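You operate a simulated robot arm through the tools that you are given. There is no shell and no other tool. Be economical: measure what you need, move in short steps, check, and stop when the job is done.

You are at the controls of a simulated robot arm. One attempt, no reset.

## Task
Press the creases out of the cream napkin.
Fine: wind the press back up and pull the tray out with the napkin on it; leave the other napkin alone.

It is judged by the outcome, as a careful person would: the job done as asked, and still so three seconds after it is handed in. It fails if anything else is knocked over, pushed out of place, dropped, spilled or broken. Flat cloth is picked up by pressing the open fingertips on it (5 to 10 N) and closing them slowly along it; thin cloth reads only 2 to 8 mm in the jaws.

## Robot
A 7-joint arm with a two-finger parallel gripper, fixed in place. Base frame: the origin is at the foot of the arm, x ahead of it, y to its left, z up; the work surface is at about z = 0. Units: cm, degrees, N and s.
With the tool pointing down near the work surface it reaches from about 22 to 58 cm from the base axis. Its first joint turns from -66.0 to 66.0 degrees. Payload 2.5 kg.
The TCP is the grasp point between the finger pads, 2.3 cm short of the fingertips. In the tool frame z runs along the fingers and y along their closing line. Largest opening 9.4 cm; finger width 3.8, thickness 1; the body of the gripper, 5.4 by 9.6 cm, starts 3.9 cm behind the TCP.
Orientation is that of the tool frame in the base frame, as a unit quaternion [x, y, z, w]. With the fingers straight down and closing along the base's y, the tool's x points along the base's -x, its y along +y and its z along -z.

## Interface
- The arm moves only by the tool jog_arm. Its argument "commands" is a list of rows, each an object (a shift or turn left out is 0, a gripper value left out holds the last) with "claw": the gripper command, from -1 (shut) to 1 (fully open), values between in proportion; "dp": the shift along the tool's x, y, z in units of 40 mm (1.0 is 40 mm), a list of three; "rotation": the turn, a rotation vector about the tool's x, y, z in units of 8 degrees (1.0 is 8 degrees), a list of three. In form: [{"claw": claw, "dp": [x, y, z], "rotation": [rx, ry, rz]}, ...]. A call has 1 to 20 rows; each row shifts and turns the commanded pose from where the row before left it, along the tool's axes as they then stand. A call with a number of a shift or a turn outside -1 to 1 is refused whole. Rows are played at 5 a second. More than 5 cm and 8.6 degrees between two rows, or a gripper value outside its range, and nothing of the call is played. A pose out of reach is approached as far as the arm can. The call stops where the force on the tool passes 40 N (or 10 N more than at its start, if that is more) or the arm is blocked; 0.2 s more then pass. Each finger travels about 10.8 cm/s and halts on what it meets, pressing with about 25 N; the grip force reading is that of the motor and also rises with nothing between the fingers. The clock runs only during rows and for 0.2 s after the last one: add rows that do not move to give the fingers time. The reply holds the time, the measured pose of the TCP, the force on the tool along the base axes, the opening and the grip force, in the units named above and with some noise, with the torque about the TCP (base axes, N m) and any sound that the robot's microphone picked up.
- Cameras (640 x 400 px; columns grow to the right, rows downward): "scene" is fixed at [8.66, -39.03, 56.1]; the picture's right is [0.98, -0.19, 0.00], its down [-0.08, -0.40, -0.91] and it looks along [0.17, 0.90, -0.41] (base axes); focal length 300 px, centre (320, 200). "wrist" rides on the gripper at [8.6, 1.6, -7.4] in the tool frame; the picture's right is [-0.18, 0.98, 0.00], its down [-0.58, -0.11, -0.81] and it looks along [-0.79, -0.15, 0.59] (tool axes); focal length 243 px, centre (320, 200). There is no depth. A picture from a camera that has moved, and an enlarged one, comes with that camera's place and axes in the base frame and with its lens.
- capture(camera): a new picture of that camera. It takes no simulated time.
- enlarge(camera, box): a new picture of the part [left, top, right, bottom] of that camera's present view, enlarged. It takes no simulated time.
- finish_job(): hands the job in; it is judged then, once.

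Work in short steps. Places have to be worked out from the pictures, the camera data and where the tool is seen: move nearer, look again, correct. Check each grasp and each placing, and mend what went wrong. You have 120 turns and 76 pictures in all, those below and enlarged ones among them. Open the gripper and draw the arm clear of the work before you hand the job in, unless the task says otherwise; then end with one line.

The tools are called after "Emit:" as name(argument=value, ...) on one line, values as JSON. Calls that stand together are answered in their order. jog_arm: Moves the arm, as the interface text tells. Its arguments: {"type":"object","properties":{"commands":{"type":"array"}},"required":["commands"]} The other tools are called the same way: capture (camera) takes a picture; enlarge (camera, box) takes an enlarged picture of a part of a camera's view; finish_job () hands the job in.

At the start:

```text
time_s: 0.0
tool_pos: [24.93, 29.27, 44.3]
orientation: [0.0, 1.0, 0.0, 0.001]
contact_force: [-0.5, -0.2, 0.1]
moment: [0.01, 0.0, 0.01]
finger_gap: 9.41
finger_force: 0.2
```

scene: 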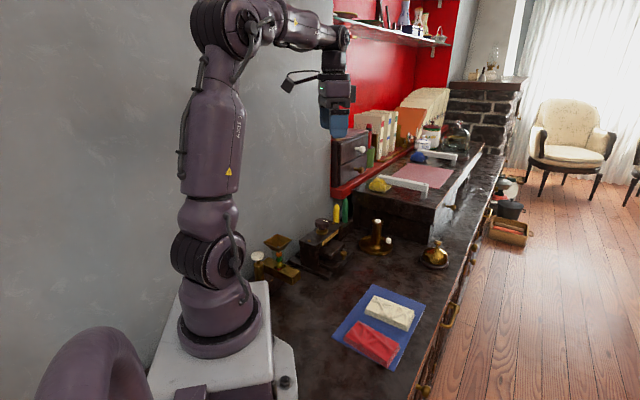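
wrist: 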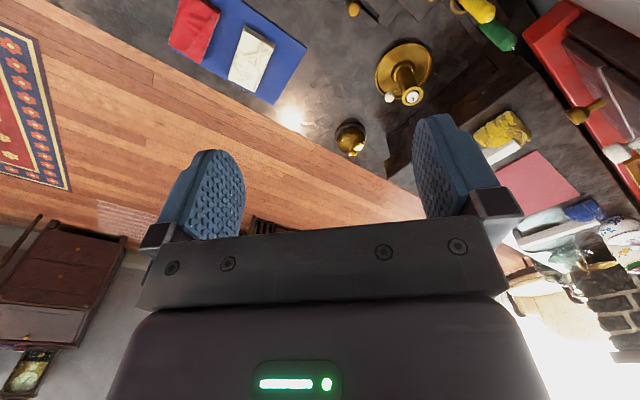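

I start by looking closely at the parts of the scene: the napkins and the press.

Emit:
enlarge(camera="scene", box=[320, 100, 520, 225])

Emit:
enlarge(camera="scene", box=[240, 200, 480, 380])

```text
3.20 times, centred on (420, 162) of scene
camera zoom: at [8.66, -39.03, 56.1], right [0.98, -0.19, 0.0], down [-0.08, -0.4, -0.91], along [0.17, 0.9, -0.41], focal length 959 px, centre (0, 320)
```

zoom: 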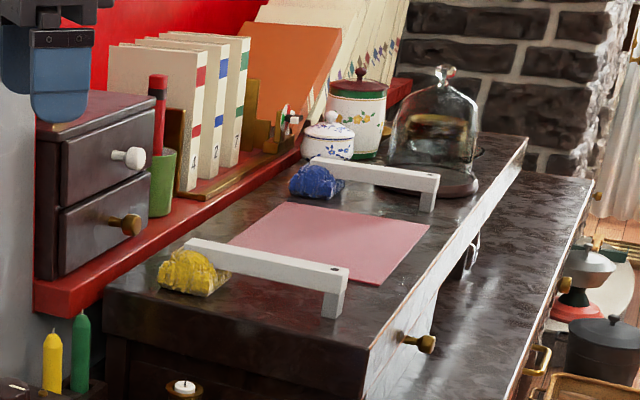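

```text
2.22 times, centred on (360, 290) of scene
camera zoom: at [8.66, -39.03, 56.1], right [0.98, -0.19, 0.0], down [-0.08, -0.4, -0.91], along [0.17, 0.9, -0.41], focal length 666 px, centre (231, 0)
```

zoom: 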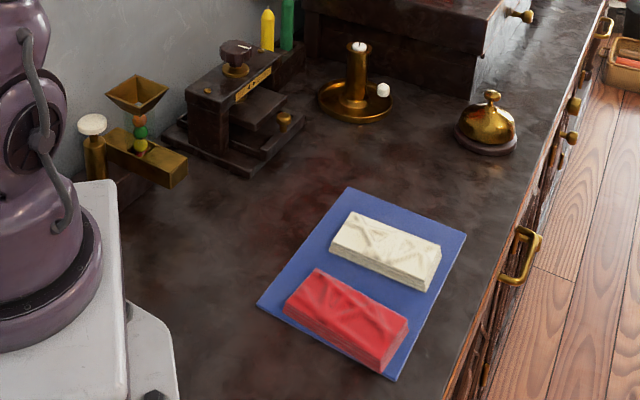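

The press seems to be the dark frame near (25, 40), with a knob on top and a brass tray knob. I zoom in tighter on it and on the napkins.

Emit:
enlarge(camera="scene", box=[270, 205, 366, 285])

Emit:
enlarge(camera="scene", box=[325, 280, 430, 375])

```text
5.00 times, centred on (318, 245) of scene
camera zoom: at [8.66, -39.03, 56.1], right [0.98, -0.19, 0.0], down [-0.08, -0.4, -0.91], along [0.17, 0.9, -0.41], focal length 1499 px, centre (330, -25)
```

zoom: 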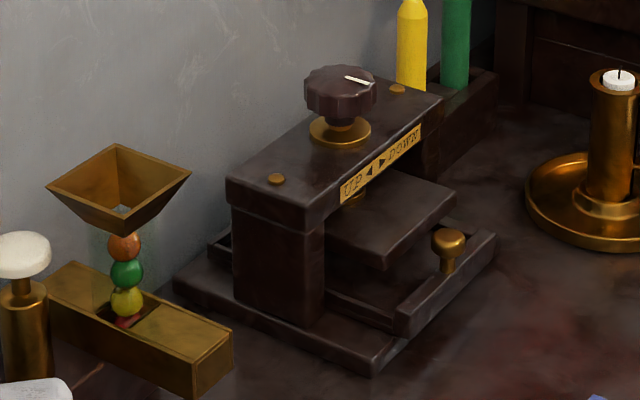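

```text
4.21 times, centred on (378, 328) of scene
camera zoom: at [8.66, -39.03, 56.1], right [0.98, -0.19, 0.0], down [-0.08, -0.4, -0.91], along [0.17, 0.9, -0.41], focal length 1262 px, centre (78, -337)
```

zoom: 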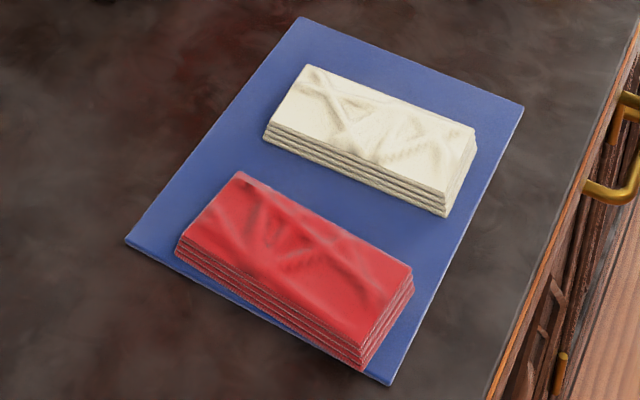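

The press faces about (+0.7, −0.7), with its tray knob near (30, 36) and the cream napkin near (35, 12). I'll turn the tool 135° about vertical so the wrist camera looks at the press front.

Emit:
jog_arm(commands=[{"rotation": [0, 0, -1]}, {"rotation": [0, 0, -1]}, {"rotation": [0, 0, -1]}, {"rotation": [0, 0, -1]}, {"rotation": [0, 0, -1]}, {"rotation": [0, 0, -1]}, {"rotation": [0, 0, -1]}, {"rotation": [0, 0, -1]}, {"rotation": [0, 0, -1]}, {"rotation": [0, 0, -1]}, {"rotation": [0, 0, -1]}, {"rotation": [0, 0, -1]}, {"rotation": [0, 0, -1]}, {"rotation": [0, 0, -1]}, {"rotation": [0, 0, -1]}, {"rotation": [0, 0, -1]}, {"rotation": [0, 0, -0.9]}])

```text
time_s: 3.6
tool_pos: [24.76, 29.34, 44.35]
orientation: [0.925, -0.38, 0.0, 0.0]
contact_force: [0.2, -0.2, -0.5]
moment: [-0.02, -0.02, 0.01]
finger_gap: 9.4
finger_force: 0.1
```

The rotation was reached. Now I move to about (33, 32, 22) in front of the press for a look.

Emit:
jog_arm(commands=[{"dp": [0.163, -0.32, 0.92]}, {"dp": [0.163, -0.32, 0.92]}, {"dp": [0.163, -0.32, 0.92]}, {"dp": [0.163, -0.32, 0.92]}, {"dp": [0.163, -0.32, 0.92]}, {"dp": [0.163, -0.32, 0.92]}])

Emit:
capture(camera="wrist")

```text
time_s: 5.0
tool_pos: [33.06, 31.8, 22.0]
orientation: [0.925, -0.381, 0.0, 0.0]
contact_force: [-0.3, 0.9, 0.3]
moment: [-0.02, -0.02, 0.01]
finger_gap: 9.39
finger_force: 0.0
```

```text
69 pictures are left
camera wrist: at [38.18, 24.57, 29.49], right [-0.82, -0.57, 0.0], down [-0.34, 0.49, 0.81], along [-0.46, 0.66, -0.59], focal length 243 px, centre (320, 200)
```

wrist: 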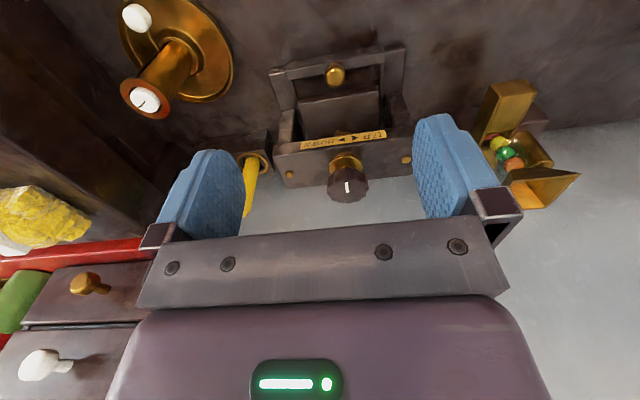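

The press is well seen. I enlarge to read the tray, platen and knob.

Emit:
enlarge(camera="wrist", box=[250, 30, 430, 210])

```text
2.22 times, centred on (340, 120) of wrist
camera zoom: at [38.18, 24.57, 29.49], right [-0.82, -0.57, 0.0], down [-0.34, 0.49, 0.81], along [-0.46, 0.66, -0.59], focal length 539 px, centre (276, 378)
```

zoom: 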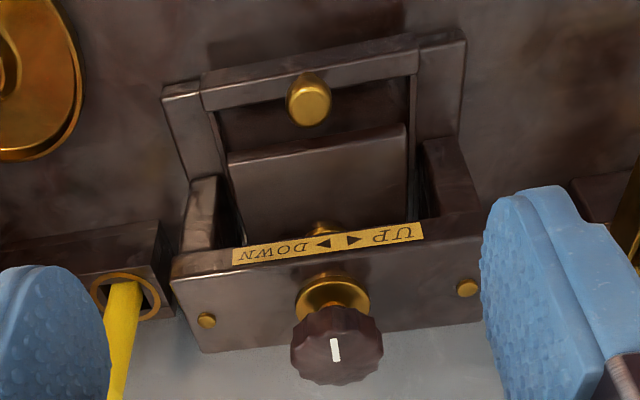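

I place the tray knob's head at about (29.8, 33.5, 5) with the platen edge about 2 cm behind it. I go down just in front of it with a half-open gripper and look again.

Emit:
jog_arm(commands=[{"claw": 0.0, "dp": [-0.08, 0.088, 0.83]}, {"dp": [-0.08, 0.088, 0.83]}, {"dp": [-0.08, 0.088, 0.83]}])

Emit:
capture(camera="wrist")

Emit:
enlarge(camera="scene", box=[270, 180, 398, 260])

```text
time_s: 5.8
tool_pos: [31.5, 31.99, 12.04]
orientation: [0.925, -0.381, 0.002, -0.001]
contact_force: [-0.3, -0.1, -0.6]
moment: [-0.02, -0.03, 0.01]
finger_gap: 4.71
finger_force: 0.2
```

```text
67 pictures are left
camera wrist: at [36.63, 24.78, 19.54], right [-0.82, -0.57, 0.0], down [-0.34, 0.49, 0.81], along [-0.46, 0.66, -0.59], focal length 243 px, centre (320, 200)
```

wrist: 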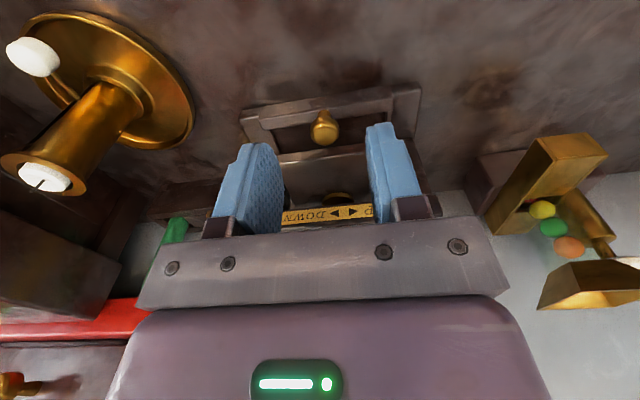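

```text
5.00 times, centred on (334, 220) of scene
camera zoom: at [8.66, -39.03, 56.1], right [0.98, -0.19, 0.0], down [-0.08, -0.4, -0.91], along [0.17, 0.9, -0.41], focal length 1499 px, centre (250, 100)
```

zoom: 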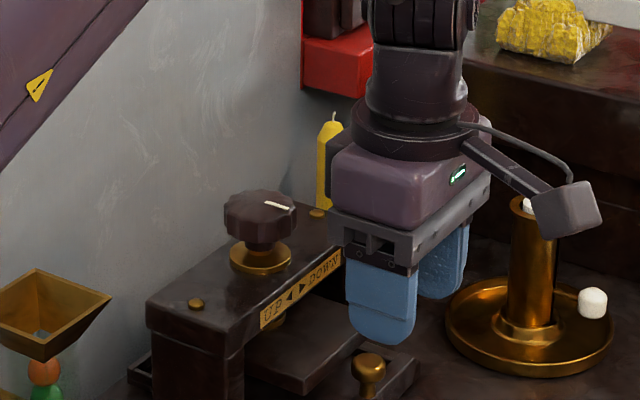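

The two wrist views agree on the knob head at about (30.0, 33.6, 5.2). I go down in front of it to z 6.2, then slide in 1.3 cm to straddle it.

Emit:
jog_arm(commands=[{"dp": [0, 0, 0.5]}, {"dp": [0, 0, 0.5]}, {"dp": [0, 0, 0.45]}, {"dp": [-0.17, -0.02, 0]}, {"dp": [-0.16, 0, 0]}, {}])

Emit:
capture(camera="wrist")

Emit:
enlarge(camera="scene", box=[270, 200, 398, 280])

```text
time_s: 7.2
tool_pos: [30.87, 32.92, 6.3]
orientation: [0.925, -0.381, 0.0, 0.0]
contact_force: [-0.4, 0.3, 0.5]
moment: [-0.03, -0.02, 0.01]
finger_gap: 4.68
finger_force: 0.1
```

```text
65 pictures are left
camera wrist: at [35.94, 25.72, 13.83], right [-0.82, -0.57, 0.0], down [-0.34, 0.49, 0.81], along [-0.46, 0.66, -0.59], focal length 243 px, centre (320, 200)
```

wrist: 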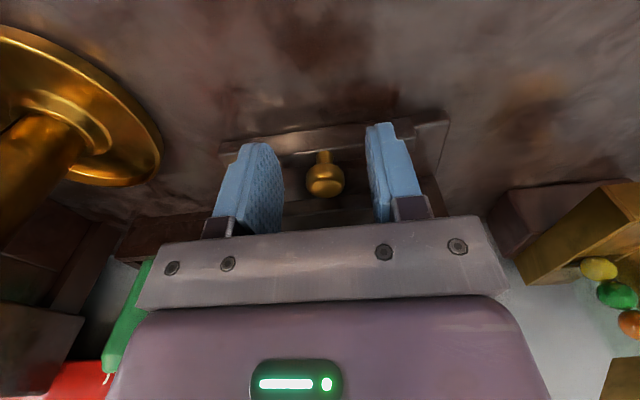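

```text
5.00 times, centred on (334, 240) of scene
camera zoom: at [8.66, -39.03, 56.1], right [0.98, -0.19, 0.0], down [-0.08, -0.4, -0.91], along [0.17, 0.9, -0.41], focal length 1499 px, centre (250, 0)
```

zoom: 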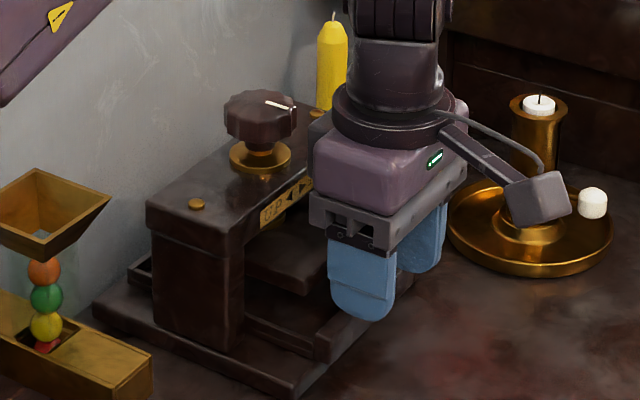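

The knob head is between the pads, about 1.1 cm toward the press from the centre. I move in 0.4 cm and close.

Emit:
jog_arm(commands=[{"dp": [-0.1, 0, 0]}, {"claw": -0.5}, {"claw": -1}, {}, {}, {}])

```text
time_s: 8.6
tool_pos: [30.4, 33.13, 6.37]
orientation: [0.925, -0.38, 0.0, 0.001]
contact_force: [-6.9, -8.9, 6.8]
moment: [-0.18, 0.06, 0.12]
finger_gap: 2.02
finger_force: 44.8
```

Grip holds at 2.0 cm. I pull outward 3 cm as a test.

Emit:
jog_arm(commands=[{"dp": [0.15, 0.03, 0]}, {"dp": [0.2, 0, 0]}, {"dp": [0.2, 0, 0]}, {"dp": [0.2, 0, 0]}, {}])

Emit:
enlarge(camera="scene", box=[270, 200, 398, 280])

```text
time_s: 9.8
tool_pos: [32.65, 31.12, 6.37]
orientation: [0.924, -0.382, 0.0, -0.001]
contact_force: [11.2, 11.2, -32.2]
moment: [-0.32, -0.49, -0.1]
finger_gap: 2.02
finger_force: 44.6
```

```text
5.00 times, centred on (334, 240) of scene
camera zoom: at [8.67, -39.02, 56.1], right [0.98, -0.19, 0.0], down [-0.08, -0.4, -0.91], along [0.17, 0.9, -0.41], focal length 1499 px, centre (250, 0)
```

zoom: 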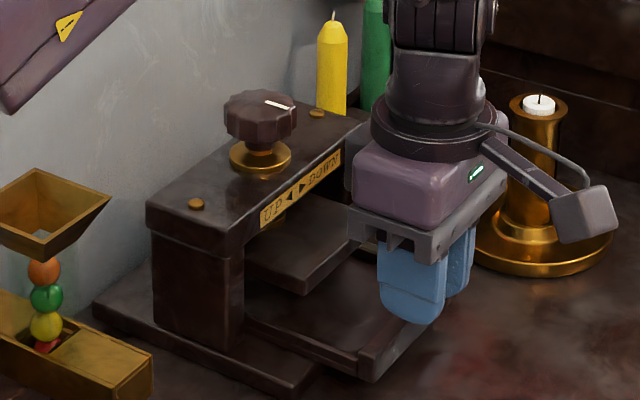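

The tray slides out. A 32 N downward pull shows; I lower the command slightly to relieve it.

Emit:
jog_arm(commands=[{"dp": [0, 0, 0.04]}, {}])

```text
time_s: 10.4
tool_pos: [32.42, 31.23, 6.36]
orientation: [0.925, -0.381, 0.0, -0.001]
contact_force: [11.6, 11.2, -27.7]
moment: [0.06, -0.13, -0.19]
finger_gap: 1.99
finger_force: 44.9
```

Emit:
jog_arm(commands=[{"dp": [0, -0.015, 0.06]}, {}, {}])

```text
time_s: 11.2
tool_pos: [32.54, 31.08, 6.42]
orientation: [0.925, -0.38, 0.0, 0.001]
contact_force: [-1.5, -2.7, 3.0]
moment: [0.14, 0.0, 0.04]
finger_gap: 2.03
finger_force: 44.9
stopped in row 3: the force on the tool passed its limit at 48 N (the readings are from after the stop); the commanded pose is now the measured one
```

Forces are relaxed now. I continue pulling out in small steps.

Emit:
jog_arm(commands=[{"dp": [0.2, 0, 0]}, {"dp": [0.2, 0, 0]}, {"dp": [0.2, 0, 0]}, {"dp": [0.2, 0, 0]}, {}])

Emit:
enlarge(camera="scene", box=[270, 200, 430, 300])

```text
time_s: 12.4
tool_pos: [34.89, 28.74, 6.45]
orientation: [0.925, -0.381, 0.0, 0.0]
contact_force: [-0.3, -0.5, 12.7]
moment: [-0.01, 0.42, 0.02]
finger_gap: 2.0
finger_force: 44.6
```

```text
4.00 times, centred on (350, 250) of scene
camera zoom: at [8.66, -39.04, 56.1], right [0.98, -0.19, 0.0], down [-0.08, -0.4, -0.91], along [0.17, 0.9, -0.41], focal length 1199 px, centre (200, 0)
```

zoom: 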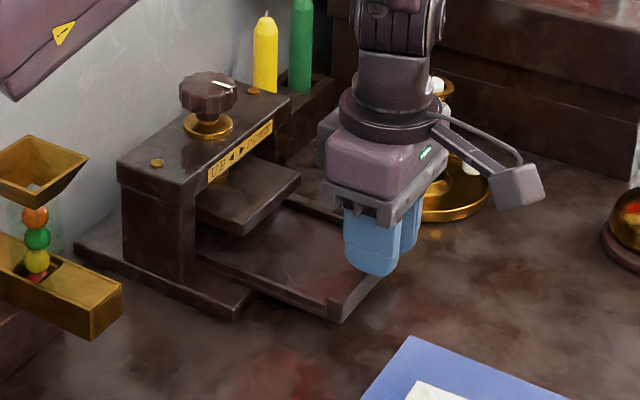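

Pulled about 6 cm so far; I continue about 3.5 cm more toward the stop, watching the mat.

Emit:
jog_arm(commands=[{"dp": [0.2, 0, 0]}, {"dp": [0.2, 0, 0]}, {"dp": [0.2, 0, 0]}, {"dp": [0.2, 0, 0]}, {}])

Emit:
enlarge(camera="scene", box=[270, 200, 430, 300])

```text
time_s: 13.7
tool_pos: [37.14, 26.5, 6.41]
orientation: [0.925, -0.38, 0.0, 0.002]
contact_force: [-9.4, -8.4, 35.7]
moment: [0.68, 0.35, 0.18]
finger_gap: 2.0
finger_force: 44.8
```

```text
4.00 times, centred on (350, 250) of scene
camera zoom: at [8.65, -39.04, 56.09], right [0.98, -0.19, 0.0], down [-0.08, -0.4, -0.91], along [0.17, 0.9, -0.41], focal length 1199 px, centre (200, 0)
```

zoom: 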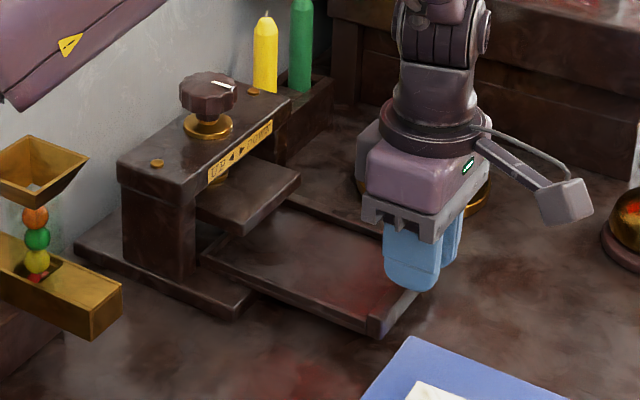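

The tray is out about 9.5 cm, leaving about 11 cm clear for the 10 cm napkin and a gap before the mat. I ease off, open and rise straight up to look.

Emit:
jog_arm(commands=[{"dp": [0, 0, -0.03]}, {"claw": -0.3}, {"claw": 0}, {}, {"dp": [0, 0, -0.5]}, {"dp": [0, 0, -0.9]}, {"dp": [0, 0, -0.9]}, {"dp": [0, 0, -0.9]}, {"dp": [0, 0, -0.9]}])

Emit:
capture(camera="wrist")

Emit:
enlarge(camera="scene", box=[270, 200, 430, 300])

```text
time_s: 15.7
tool_pos: [37.35, 26.72, 22.95]
orientation: [0.925, -0.379, 0.001, 0.001]
contact_force: [-0.3, 0.5, 0.0]
moment: [-0.03, 0.02, -0.02]
finger_gap: 4.7
finger_force: 0.2
```

```text
60 pictures are left
camera wrist: at [42.57, 19.4, 30.47], right [-0.82, -0.57, 0.0], down [-0.34, 0.49, 0.81], along [-0.46, 0.66, -0.59], focal length 243 px, centre (320, 200)
```

wrist: 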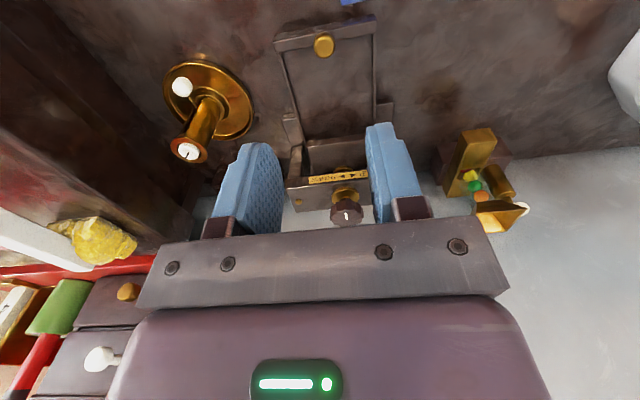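

```text
4.00 times, centred on (350, 250) of scene
camera zoom: at [8.66, -39.03, 56.1], right [0.98, -0.19, 0.0], down [-0.08, -0.4, -0.91], along [0.17, 0.9, -0.41], focal length 1199 px, centre (200, 0)
```

zoom: 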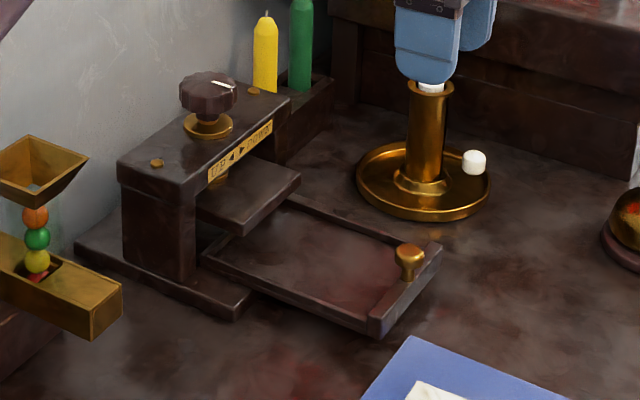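

The tray is out cleanly. I enlarge the wrist view to measure its well.

Emit:
enlarge(camera="wrist", box=[250, 0, 420, 170])

```text
2.35 times, centred on (335, 85) of wrist
camera zoom: at [42.57, 19.4, 30.47], right [-0.82, -0.57, 0.0], down [-0.34, 0.49, 0.81], along [-0.46, 0.66, -0.59], focal length 571 px, centre (285, 471)
```

zoom: 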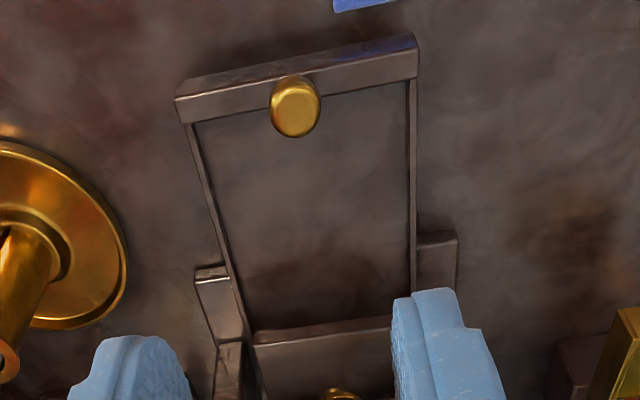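

The well is about 9.5 cm wide and the platen about 8.3 × 12 cm, so the napkin (about 6 × 10) fits lengthwise. Now I move above the cream napkin to measure it.

Emit:
jog_arm(commands=[{"claw": 1, "dp": [0.55, 0.77, 0]}, {"dp": [0.55, 0.77, 0]}, {"dp": [0.55, 0.77, 0]}, {"dp": [0.55, 0.77, 0]}, {}])

Emit:
capture(camera="wrist")

```text
time_s: 16.9
tool_pos: [34.72, 11.51, 22.9]
orientation: [0.925, -0.38, 0.0, 0.001]
contact_force: [-0.4, 0.4, 0.7]
moment: [-0.04, 0.0, 0.0]
finger_gap: 9.41
finger_force: 0.0
```

```text
57 pictures are left
camera wrist: at [39.85, 4.29, 30.42], right [-0.82, -0.57, 0.0], down [-0.34, 0.49, 0.81], along [-0.46, 0.66, -0.59], focal length 243 px, centre (320, 200)
```

wrist: 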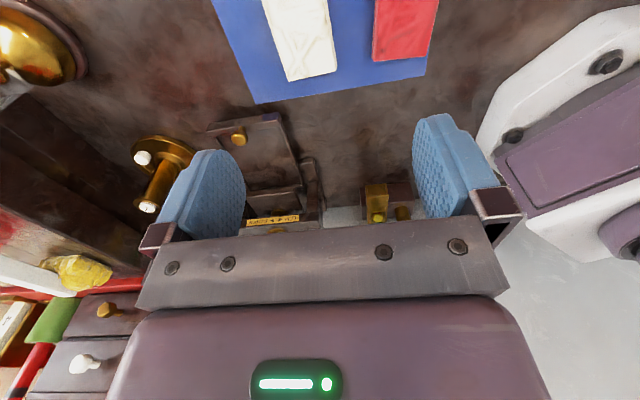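

The napkin is cut off at the top; I back off 6 cm outward to see it whole.

Emit:
jog_arm(commands=[{"dp": [0.75, 0, 0]}, {"dp": [0.75, 0, 0]}, {}])

Emit:
enlarge(camera="wrist", box=[200, 0, 450, 156])

```text
time_s: 17.6
tool_pos: [39.09, 7.39, 22.84]
orientation: [0.925, -0.38, 0.001, 0.001]
contact_force: [0.1, 0.1, 0.3]
moment: [0.0, -0.05, 0.01]
finger_gap: 9.41
finger_force: 0.0
```

```text
2.56 times, centred on (325, 78) of wrist
camera zoom: at [44.27, 0.34, 30.33], right [-0.82, -0.57, 0.0], down [-0.34, 0.49, 0.81], along [-0.46, 0.66, -0.59], focal length 621 px, centre (307, 512)
```

zoom: 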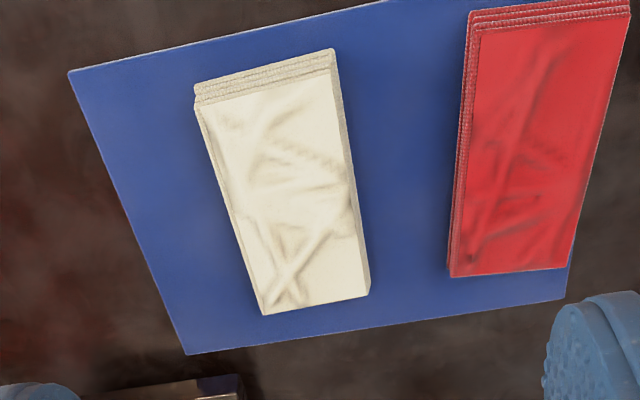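

Combining both views, the napkin top is at z≈1.2, its centre is about (36.0, 13.3), it measures 5.8 × 10.2, and it is aligned with the tool. I move over it and down to z 8.

Emit:
jog_arm(commands=[{"dp": [-0.8, -0.25, 0]}, {"dp": [-0.79, -0.25, 0.2]}, {"dp": [0, 0, 0.88]}, {"dp": [0, 0, 0.88]}, {"dp": [0, 0, 0.88]}, {"dp": [0, 0, 0.88]}, {}])

Emit:
enlarge(camera="scene", box=[310, 250, 450, 360])

Emit:
capture(camera="wrist")

```text
time_s: 19.2
tool_pos: [35.97, 13.33, 7.79]
orientation: [0.925, -0.38, 0.001, 0.001]
contact_force: [-0.4, 0.1, -0.3]
moment: [-0.01, 0.03, 0.0]
finger_gap: 9.43
finger_force: 0.0
```

```text
3.64 times, centred on (380, 305) of scene
camera zoom: at [8.66, -39.03, 56.1], right [0.98, -0.19, 0.0], down [-0.08, -0.4, -0.91], along [0.17, 0.9, -0.41], focal length 1090 px, centre (102, -182)
```

zoom: 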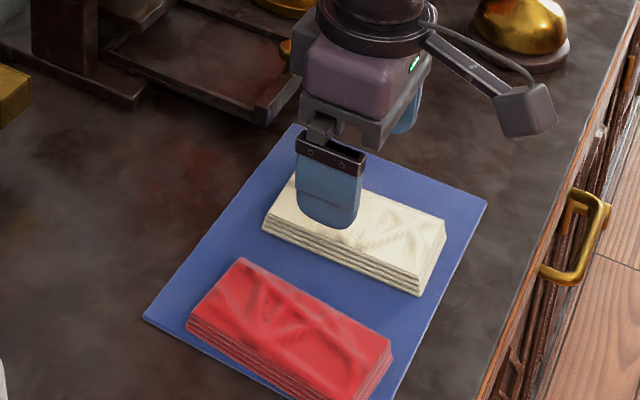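

```text
54 pictures are left
camera wrist: at [41.12, 6.16, 15.33], right [-0.82, -0.57, 0.0], down [-0.34, 0.49, 0.8], along [-0.46, 0.66, -0.59], focal length 243 px, centre (320, 200)
```

wrist: 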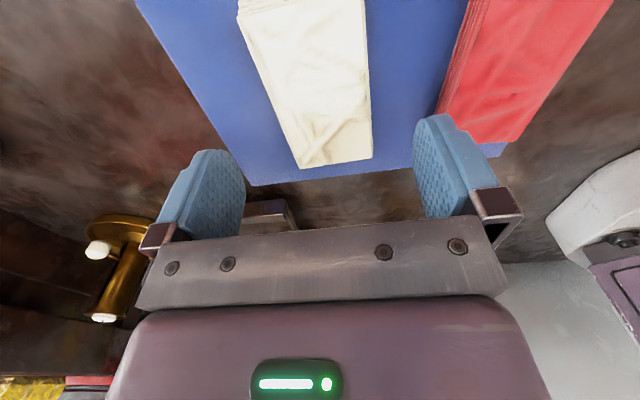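

Alignment agrees within half a centimetre. I descend gently to z≈2.8.

Emit:
jog_arm(commands=[{"dp": [-0.07, 0, 0.4]}, {"dp": [0, 0, 0.4]}, {"dp": [0, 0, 0.3]}, {"dp": [0, 0, 0.14]}, {}])

Emit:
enlarge(camera="scene", box=[310, 250, 450, 360])

Emit:
capture(camera="wrist")

```text
time_s: 20.4
tool_pos: [35.72, 13.45, 3.03]
orientation: [0.925, -0.38, 0.0, 0.001]
contact_force: [-0.2, 0.2, 0.3]
moment: [0.0, -0.02, -0.03]
finger_gap: 9.4
finger_force: 0.1
```

```text
3.64 times, centred on (380, 305) of scene
camera zoom: at [8.66, -39.03, 56.1], right [0.98, -0.19, 0.0], down [-0.08, -0.4, -0.91], along [0.17, 0.9, -0.41], focal length 1090 px, centre (102, -182)
```

zoom: 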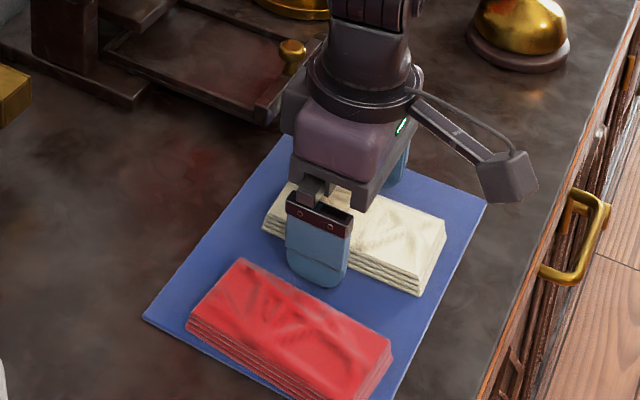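

```text
52 pictures are left
camera wrist: at [40.89, 6.31, 10.43], right [-0.82, -0.57, 0.0], down [-0.34, 0.49, 0.8], along [-0.46, 0.66, -0.59], focal length 243 px, centre (320, 200)
```

wrist: 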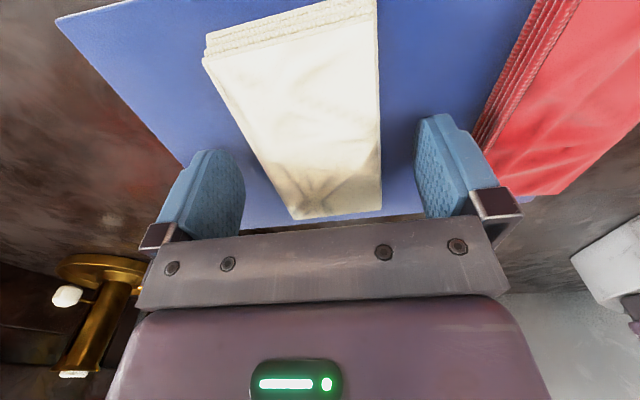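

The fingers straddle the napkin about its middle. I lower 3 mm more and close slowly to a light squeeze.

Emit:
jog_arm(commands=[{"dp": [0, 0, 0.08]}, {"claw": 0.6}, {"claw": 0.4}, {"claw": 0.3}, {"claw": 0.2}, {"claw": 0.12}, {}])

Emit:
enlarge(camera="scene", box=[310, 250, 450, 360])

Emit:
capture(camera="wrist")

```text
time_s: 21.7
tool_pos: [35.82, 13.49, 2.7]
orientation: [0.925, -0.379, 0.002, 0.0]
contact_force: [0.8, 0.7, 2.5]
moment: [-0.08, -0.07, 0.06]
finger_gap: 5.96
finger_force: 7.5
stopped in row 6: the force on the tool passed its limit at 44 N (the readings are from after the stop); the commanded pose is now the measured one
```

```text
3.64 times, centred on (380, 305) of scene
camera zoom: at [8.66, -39.03, 56.1], right [0.98, -0.19, 0.0], down [-0.08, -0.4, -0.91], along [0.17, 0.9, -0.41], focal length 1090 px, centre (102, -182)
```

zoom: 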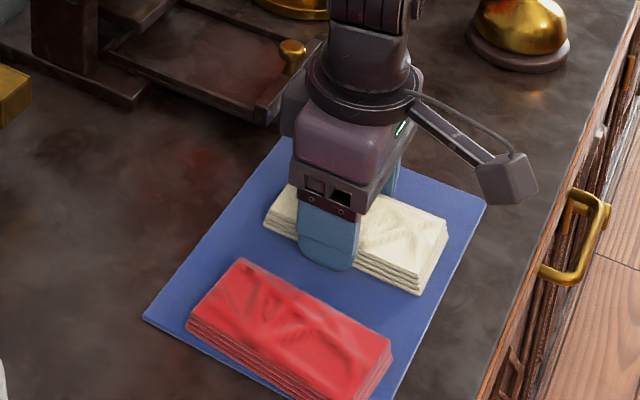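

```text
50 pictures are left
camera wrist: at [40.92, 6.37, 10.22], right [-0.82, -0.57, 0.0], down [-0.34, 0.49, 0.8], along [-0.46, 0.66, -0.59], focal length 243 px, centre (320, 200)
```

wrist: 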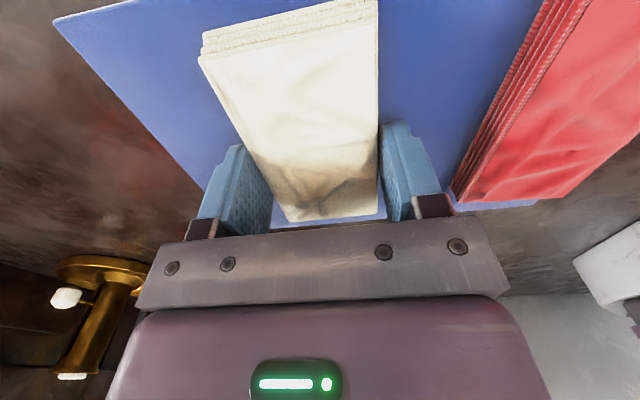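

The pads met the napkin at 5.96 cm wide. I squeeze a bit more from here.

Emit:
jog_arm(commands=[{"claw": 0.2}, {"claw": 0.1}, {"claw": 0.0}, {}])

```text
time_s: 22.7
tool_pos: [35.7, 13.6, 2.72]
orientation: [0.925, -0.38, 0.001, 0.001]
contact_force: [1.5, 1.2, 4.9]
moment: [0.01, -0.03, 0.12]
finger_gap: 5.87
finger_force: 24.6
```

Firm grip at 5.87 cm with 25 N. I lift 2 cm and check.

Emit:
jog_arm(commands=[{"dp": [0, 0, -0.15]}, {"dp": [0, 0, -0.35]}, {}])

Emit:
enlarge(camera="scene", box=[310, 250, 450, 360])

```text
time_s: 23.5
tool_pos: [35.82, 13.51, 4.6]
orientation: [0.925, -0.38, 0.001, 0.001]
contact_force: [0.1, 0.4, 0.1]
moment: [-0.01, 0.03, -0.01]
finger_gap: 5.91
finger_force: 25.3
```

```text
3.64 times, centred on (380, 305) of scene
camera zoom: at [8.66, -39.03, 56.1], right [0.98, -0.19, 0.0], down [-0.08, -0.4, -0.91], along [0.17, 0.9, -0.41], focal length 1090 px, centre (102, -182)
```

zoom: 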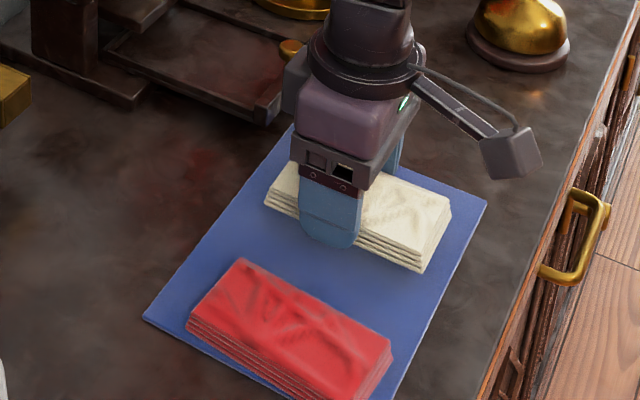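

The napkin lifts as one piece. But the clear length of the tray (about 10.3 cm) exactly equals the napkin's, so I set it back down and pull the tray out a bit further first; the tray bottom (z≈1.4) clears the mat.

Emit:
jog_arm(commands=[{"dp": [0, 0, 0.25]}, {"dp": [0, 0, 0.21]}, {}, {"claw": 0.4}, {"claw": 0.6}, {"claw": 0.6}, {"dp": [0, 0, -0.9]}, {"dp": [0, 0, -0.9]}, {"dp": [0, 0, -0.9]}])

```text
time_s: 25.5
tool_pos: [35.64, 13.48, 13.35]
orientation: [0.925, -0.38, 0.001, 0.0]
contact_force: [0.4, -0.3, -0.2]
moment: [0.01, 0.02, 0.01]
finger_gap: 7.52
finger_force: 0.0
```

Emit:
jog_arm(commands=[{"claw": 0, "dp": [-0.51, -0.65, 0]}, {"dp": [-0.51, -0.65, 0]}, {"dp": [-0.51, -0.65, 0]}, {"dp": [-0.51, -0.65, 0]}, {}])

Emit:
capture(camera="wrist")

```text
time_s: 26.7
tool_pos: [37.36, 26.47, 13.64]
orientation: [0.925, -0.38, 0.002, 0.001]
contact_force: [0.4, -0.2, 0.3]
moment: [0.01, 0.0, -0.01]
finger_gap: 4.71
finger_force: 0.0
```

```text
48 pictures are left
camera wrist: at [42.55, 19.32, 21.15], right [-0.82, -0.57, 0.0], down [-0.34, 0.49, 0.8], along [-0.46, 0.66, -0.59], focal length 243 px, centre (320, 200)
```

wrist: 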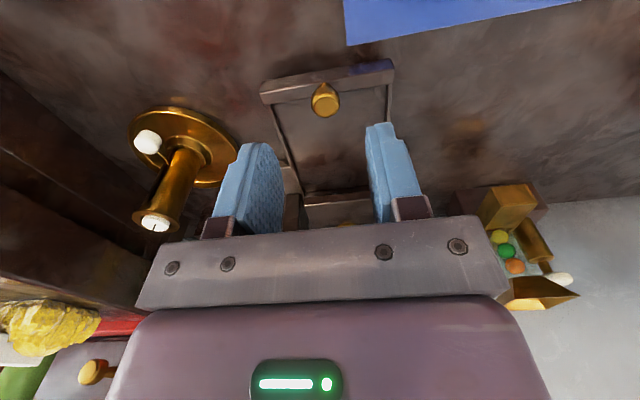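

The knob is centred between the fingers. I descend, grip, and pull 2 cm more gently.

Emit:
jog_arm(commands=[{"dp": [-0.1, 0, 0.6]}, {"dp": [0, 0, 0.6]}, {"dp": [0, 0, 0.6]}, {"claw": -0.5}, {"claw": -1}, {}, {}])

Emit:
jog_arm(commands=[{"dp": [0.12, 0, 0]}, {"dp": [0.12, 0, 0]}, {"dp": [0.12, 0, 0]}, {"dp": [0.12, 0, 0]}, {}])

Emit:
enlarge(camera="scene", box=[270, 200, 430, 300])

```text
time_s: 28.3
tool_pos: [37.23, 26.62, 6.42]
orientation: [0.925, -0.38, 0.0, 0.003]
contact_force: [-12.8, -13.6, 9.6]
moment: [-0.07, 0.08, 0.2]
finger_gap: 2.04
finger_force: 44.7
```

```text
time_s: 29.5
tool_pos: [38.3, 25.3, 6.3]
orientation: [0.926, -0.378, 0.0, 0.004]
contact_force: [-21.7, -22.4, 20.8]
moment: [0.4, 0.44, 0.29]
finger_gap: 2.02
finger_force: 44.8
```

```text
4.00 times, centred on (350, 250) of scene
camera zoom: at [8.65, -39.04, 56.1], right [0.98, -0.19, 0.0], down [-0.08, -0.4, -0.91], along [0.17, 0.9, -0.41], focal length 1199 px, centre (200, 0)
```

zoom: 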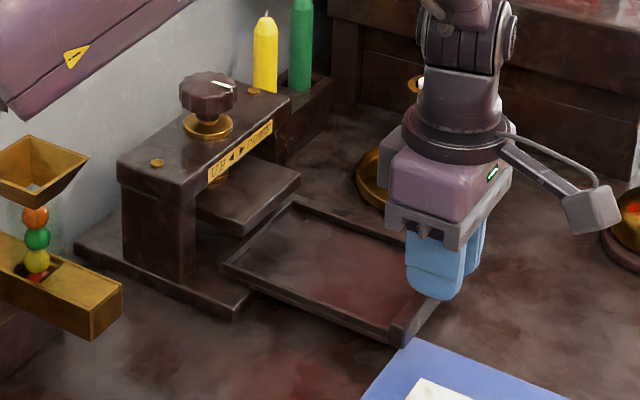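

The whole well including its rear rim is now exposed. I release the knob and rise.

Emit:
jog_arm(commands=[{"claw": -0.3}, {"claw": 0}, {}, {"dp": [0, 0, -0.5]}, {"dp": [0, 0, -0.9]}, {"dp": [0, 0, -0.9]}, {"dp": [0, 0, -0.9]}, {"dp": [0, 0, -0.9]}])

Emit:
capture(camera="wrist")

Emit:
enlarge(camera="scene", box=[290, 220, 450, 320])

```text
time_s: 31.3
tool_pos: [38.05, 25.6, 22.8]
orientation: [0.925, -0.38, 0.001, 0.0]
contact_force: [-0.3, -0.1, 0.0]
moment: [-0.02, 0.01, -0.01]
finger_gap: 4.7
finger_force: 0.1
```

```text
46 pictures are left
camera wrist: at [43.26, 18.52, 30.32], right [-0.82, -0.57, 0.0], down [-0.34, 0.49, 0.81], along [-0.46, 0.66, -0.59], focal length 243 px, centre (320, 200)
```

wrist: 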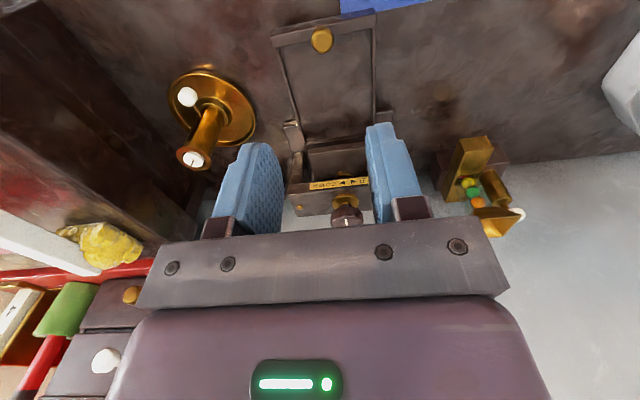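

```text
4.00 times, centred on (370, 270) of scene
camera zoom: at [8.66, -39.03, 56.1], right [0.98, -0.19, 0.0], down [-0.08, -0.4, -0.91], along [0.17, 0.9, -0.41], focal length 1199 px, centre (120, -80)
```

zoom: 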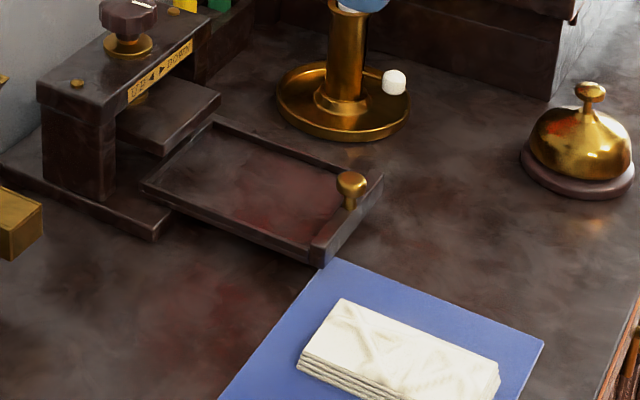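

I measure the tray's well in the wrist view.

Emit:
enlarge(camera="wrist", box=[250, 0, 420, 170])

```text
2.35 times, centred on (335, 85) of wrist
camera zoom: at [43.26, 18.52, 30.32], right [-0.82, -0.57, 0.0], down [-0.34, 0.49, 0.81], along [-0.46, 0.66, -0.59], focal length 571 px, centre (285, 471)
```

zoom: 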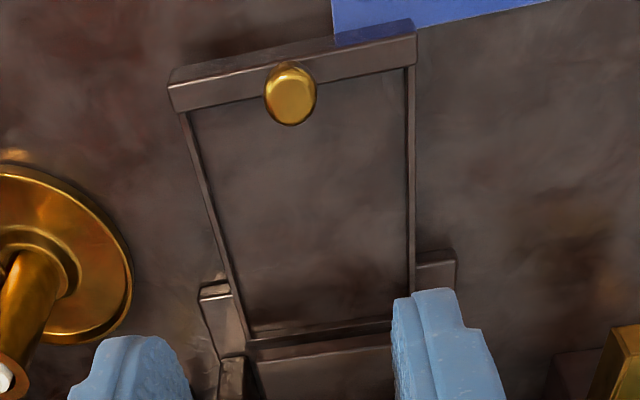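

The well spans about 13 × 9.7 cm, with its centre near (32.5, 31). I go back over the napkin and take it again.

Emit:
jog_arm(commands=[{"claw": 0.7, "dp": [0.43, 0.64, 0]}, {"dp": [0.43, 0.64, 0]}, {"dp": [0.43, 0.64, 0]}, {"dp": [0.43, 0.64, 0]}, {"dp": [0, 0, 0.9]}, {"dp": [0, 0, 0.9]}, {"dp": [0, 0, 0.9]}, {}])

Emit:
capture(camera="wrist")

```text
time_s: 33.1
tool_pos: [36.0, 13.49, 11.73]
orientation: [0.925, -0.38, 0.002, 0.001]
contact_force: [-0.5, -0.5, -0.5]
moment: [-0.02, 0.0, 0.01]
finger_gap: 7.98
finger_force: 0.0
```

```text
43 pictures are left
camera wrist: at [41.24, 6.28, 19.32], right [-0.82, -0.57, 0.0], down [-0.34, 0.49, 0.8], along [-0.46, 0.66, -0.59], focal length 243 px, centre (320, 200)
```

wrist: 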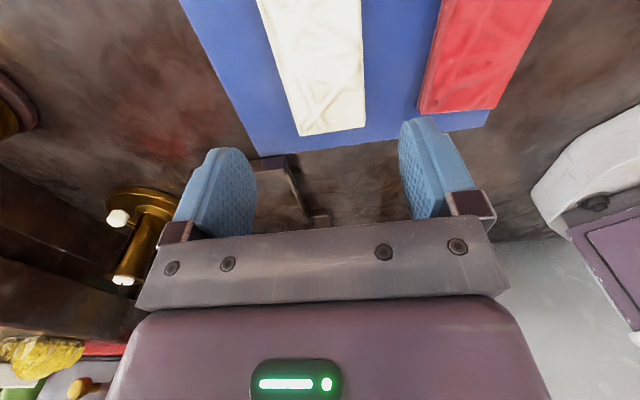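

Alignment is good: the napkin centre is about (35.8, 13.4). I descend and close.

Emit:
jog_arm(commands=[{"dp": [-0.03, 0, 0.8]}, {"dp": [0, 0, 0.8]}, {"dp": [0, 0, 0.45]}, {"dp": [0, 0, 0.2]}, {"claw": 0.5}, {"claw": 0.35}, {"claw": 0.25}, {"claw": 0.15}, {"claw": 0.05}, {}])

```text
time_s: 35.3
tool_pos: [35.99, 13.5, 3.08]
orientation: [0.925, -0.379, 0.001, 0.001]
contact_force: [0.3, -0.4, -0.2]
moment: [0.01, 0.01, 0.0]
finger_gap: 5.91
finger_force: 25.1
```

The grip is 3 mm higher than before; I reopen, lower, and regrip for a fuller hold, then lift.

Emit:
jog_arm(commands=[{"claw": 0.4}, {"claw": 0.5}, {"dp": [0, 0, 0.1]}, {"claw": 0.4}, {"claw": 0.3}, {"claw": 0.2}, {"claw": 0.0}, {}])

Emit:
jog_arm(commands=[{"dp": [0, 0, -0.2]}, {"dp": [0, 0, -0.6]}, {"dp": [0, 0, -0.8]}, {"dp": [0, 0, -0.8]}, {"dp": [0, 0, -0.5]}, {}])

Emit:
capture(camera="wrist")

```text
time_s: 37.2
tool_pos: [35.94, 13.59, 2.7]
orientation: [0.925, -0.379, 0.002, 0.0]
contact_force: [-1.6, -0.2, 4.5]
moment: [0.03, 0.14, 0.01]
finger_gap: 5.91
finger_force: 24.9
stopped in row 8: the force on the tool passed its limit at 41 N (the readings are from after the stop); the commanded pose is now the measured one
```

```text
time_s: 38.6
tool_pos: [36.06, 13.48, 14.13]
orientation: [0.925, -0.379, 0.002, 0.001]
contact_force: [0.3, -0.1, 0.1]
moment: [0.0, -0.01, -0.03]
finger_gap: 5.9
finger_force: 25.3
```

```text
42 pictures are left
camera wrist: at [41.14, 6.24, 21.61], right [-0.82, -0.57, 0.0], down [-0.34, 0.49, 0.8], along [-0.46, 0.66, -0.59], focal length 243 px, centre (320, 200)
```

wrist: 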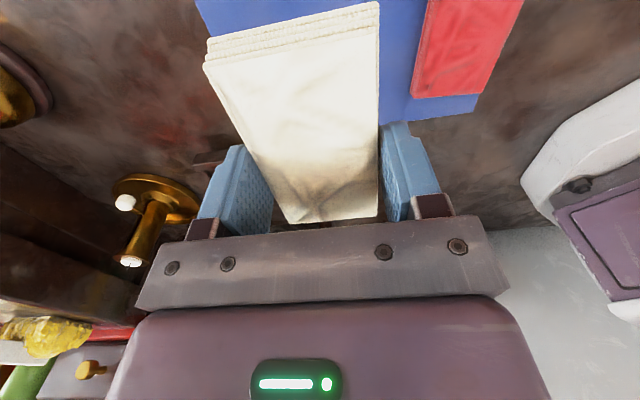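

The napkin is held securely. I carry it to over the tray's well at (32.6, 30.9).

Emit:
jog_arm(commands=[{"dp": [-0.735, -0.5, 0]}, {"dp": [-0.735, -0.5, 0]}, {"dp": [-0.735, -0.5, 0]}, {"dp": [-0.735, -0.5, 0]}, {"dp": [-0.735, -0.5, 0]}, {}])

Emit:
capture(camera="wrist")

Emit:
enlarge(camera="scene", box=[270, 190, 430, 290])

```text
time_s: 40.0
tool_pos: [32.65, 31.13, 14.17]
orientation: [0.925, -0.38, 0.002, 0.0]
contact_force: [0.4, -1.0, -0.1]
moment: [-0.03, -0.01, -0.01]
finger_gap: 5.89
finger_force: 25.3
```

```text
41 pictures are left
camera wrist: at [37.8, 23.87, 21.73], right [-0.82, -0.57, 0.0], down [-0.34, 0.49, 0.8], along [-0.46, 0.66, -0.59], focal length 243 px, centre (320, 200)
```

wrist: 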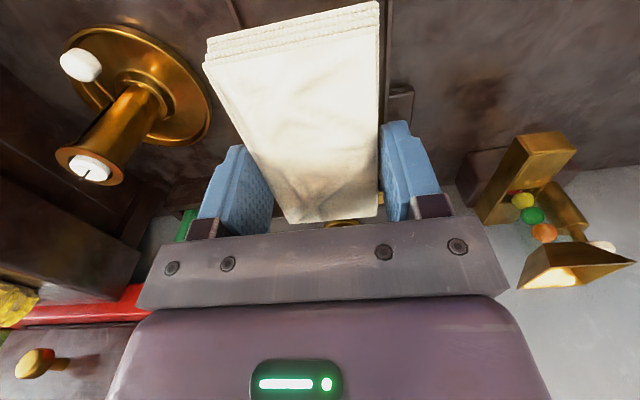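

```text
4.00 times, centred on (350, 240) of scene
camera zoom: at [8.66, -39.03, 56.1], right [0.98, -0.19, 0.0], down [-0.08, -0.4, -0.91], along [0.17, 0.9, -0.41], focal length 1199 px, centre (200, 40)
```

zoom: 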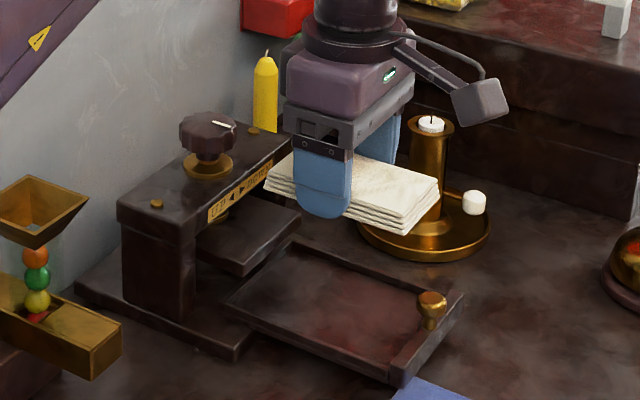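

It hovers over the tray. I descend to z 8 and check clearance to platen and knob.

Emit:
jog_arm(commands=[{"dp": [0.02, 0, 0.5]}, {"dp": [0, 0, 0.5]}, {"dp": [0, 0, 0.5]}, {}])

Emit:
enlarge(camera="scene", box=[290, 210, 418, 290])

Emit:
capture(camera="wrist")

```text
time_s: 41.0
tool_pos: [32.65, 30.9, 8.2]
orientation: [0.925, -0.38, 0.002, 0.001]
contact_force: [0.7, 0.0, -1.2]
moment: [0.02, 0.01, -0.02]
finger_gap: 5.91
finger_force: 25.3
```

```text
5.00 times, centred on (354, 250) of scene
camera zoom: at [8.66, -39.03, 56.1], right [0.98, -0.19, 0.0], down [-0.08, -0.4, -0.91], along [0.17, 0.9, -0.41], focal length 1499 px, centre (150, -50)
```

zoom: 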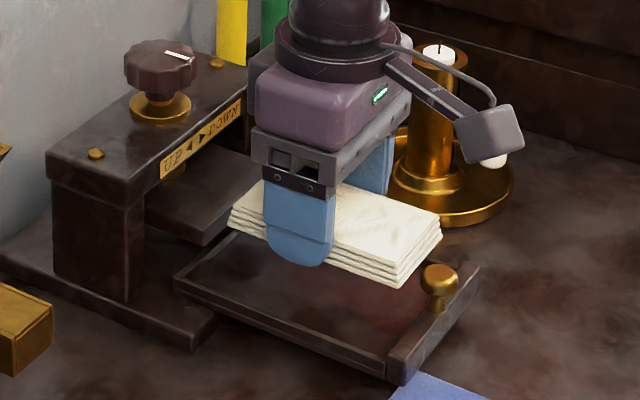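

```text
38 pictures are left
camera wrist: at [37.8, 23.75, 15.74], right [-0.82, -0.57, 0.0], down [-0.34, 0.49, 0.8], along [-0.46, 0.66, -0.59], focal length 243 px, centre (320, 200)
```

wrist: 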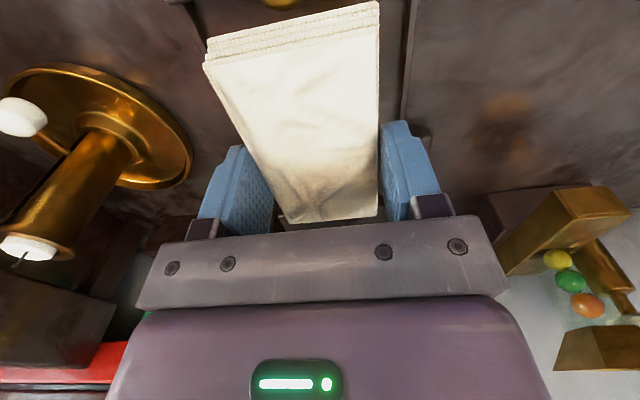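

Clearance is about 0.5 cm to the platen and about 0.8 cm to the knob. I lower in small steps until contact.

Emit:
jog_arm(commands=[{"dp": [0, 0, 0.25]}, {"dp": [0, 0, 0.25]}, {"dp": [0, 0, 0.2]}, {"dp": [0, 0, 0.1]}, {}])

Emit:
enlarge(camera="scene", box=[290, 210, 418, 290])

```text
time_s: 42.2
tool_pos: [32.57, 30.81, 5.04]
orientation: [0.925, -0.38, 0.001, 0.001]
contact_force: [-0.4, -0.2, -0.1]
moment: [0.03, 0.0, 0.04]
finger_gap: 5.89
finger_force: 25.3
```

```text
5.00 times, centred on (354, 250) of scene
camera zoom: at [8.66, -39.03, 56.1], right [0.98, -0.19, 0.0], down [-0.08, -0.4, -0.91], along [0.17, 0.9, -0.41], focal length 1499 px, centre (150, -50)
```

zoom: 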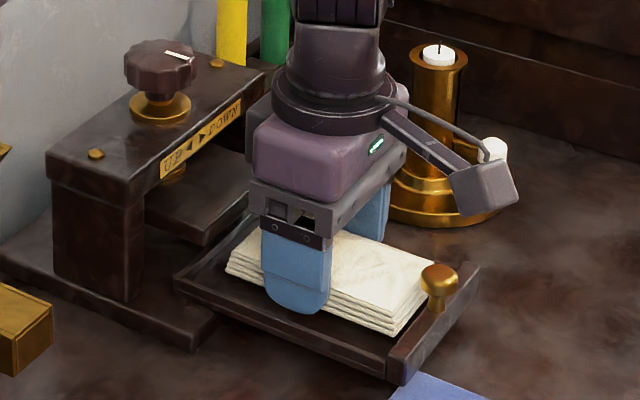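

Fits nicely inside the rims. I continue down in millimetre steps to contact.

Emit:
jog_arm(commands=[{"dp": [0, 0, 0.05]}, {"dp": [0, 0, 0.05]}, {"dp": [0, 0, 0.05]}, {}])

```text
time_s: 43.2
tool_pos: [32.67, 30.78, 4.44]
orientation: [0.925, -0.38, 0.002, 0.001]
contact_force: [-0.3, -0.2, -0.3]
moment: [0.01, -0.01, 0.0]
finger_gap: 5.9
finger_force: 25.0
```

Emit:
jog_arm(commands=[{"dp": [0, 0, 0.05]}, {"dp": [0, 0, 0.05]}, {}])

Emit:
enlarge(camera="scene", box=[290, 210, 418, 290])

```text
time_s: 43.9
tool_pos: [32.77, 31.01, 4.24]
orientation: [0.925, -0.38, 0.002, 0.001]
contact_force: [-2.1, -0.4, 2.9]
moment: [0.07, 0.0, 0.06]
finger_gap: 5.92
finger_force: 25.5
stopped in row 3: the force on the tool passed its limit at 44 N (the readings are from after the stop); the commanded pose is now the measured one
```

```text
5.00 times, centred on (354, 250) of scene
camera zoom: at [8.66, -39.03, 56.1], right [0.98, -0.19, 0.0], down [-0.08, -0.4, -0.91], along [0.17, 0.9, -0.41], focal length 1499 px, centre (150, -50)
```

zoom: 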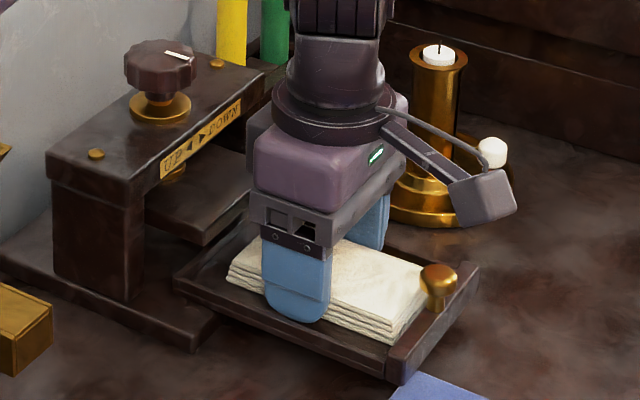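

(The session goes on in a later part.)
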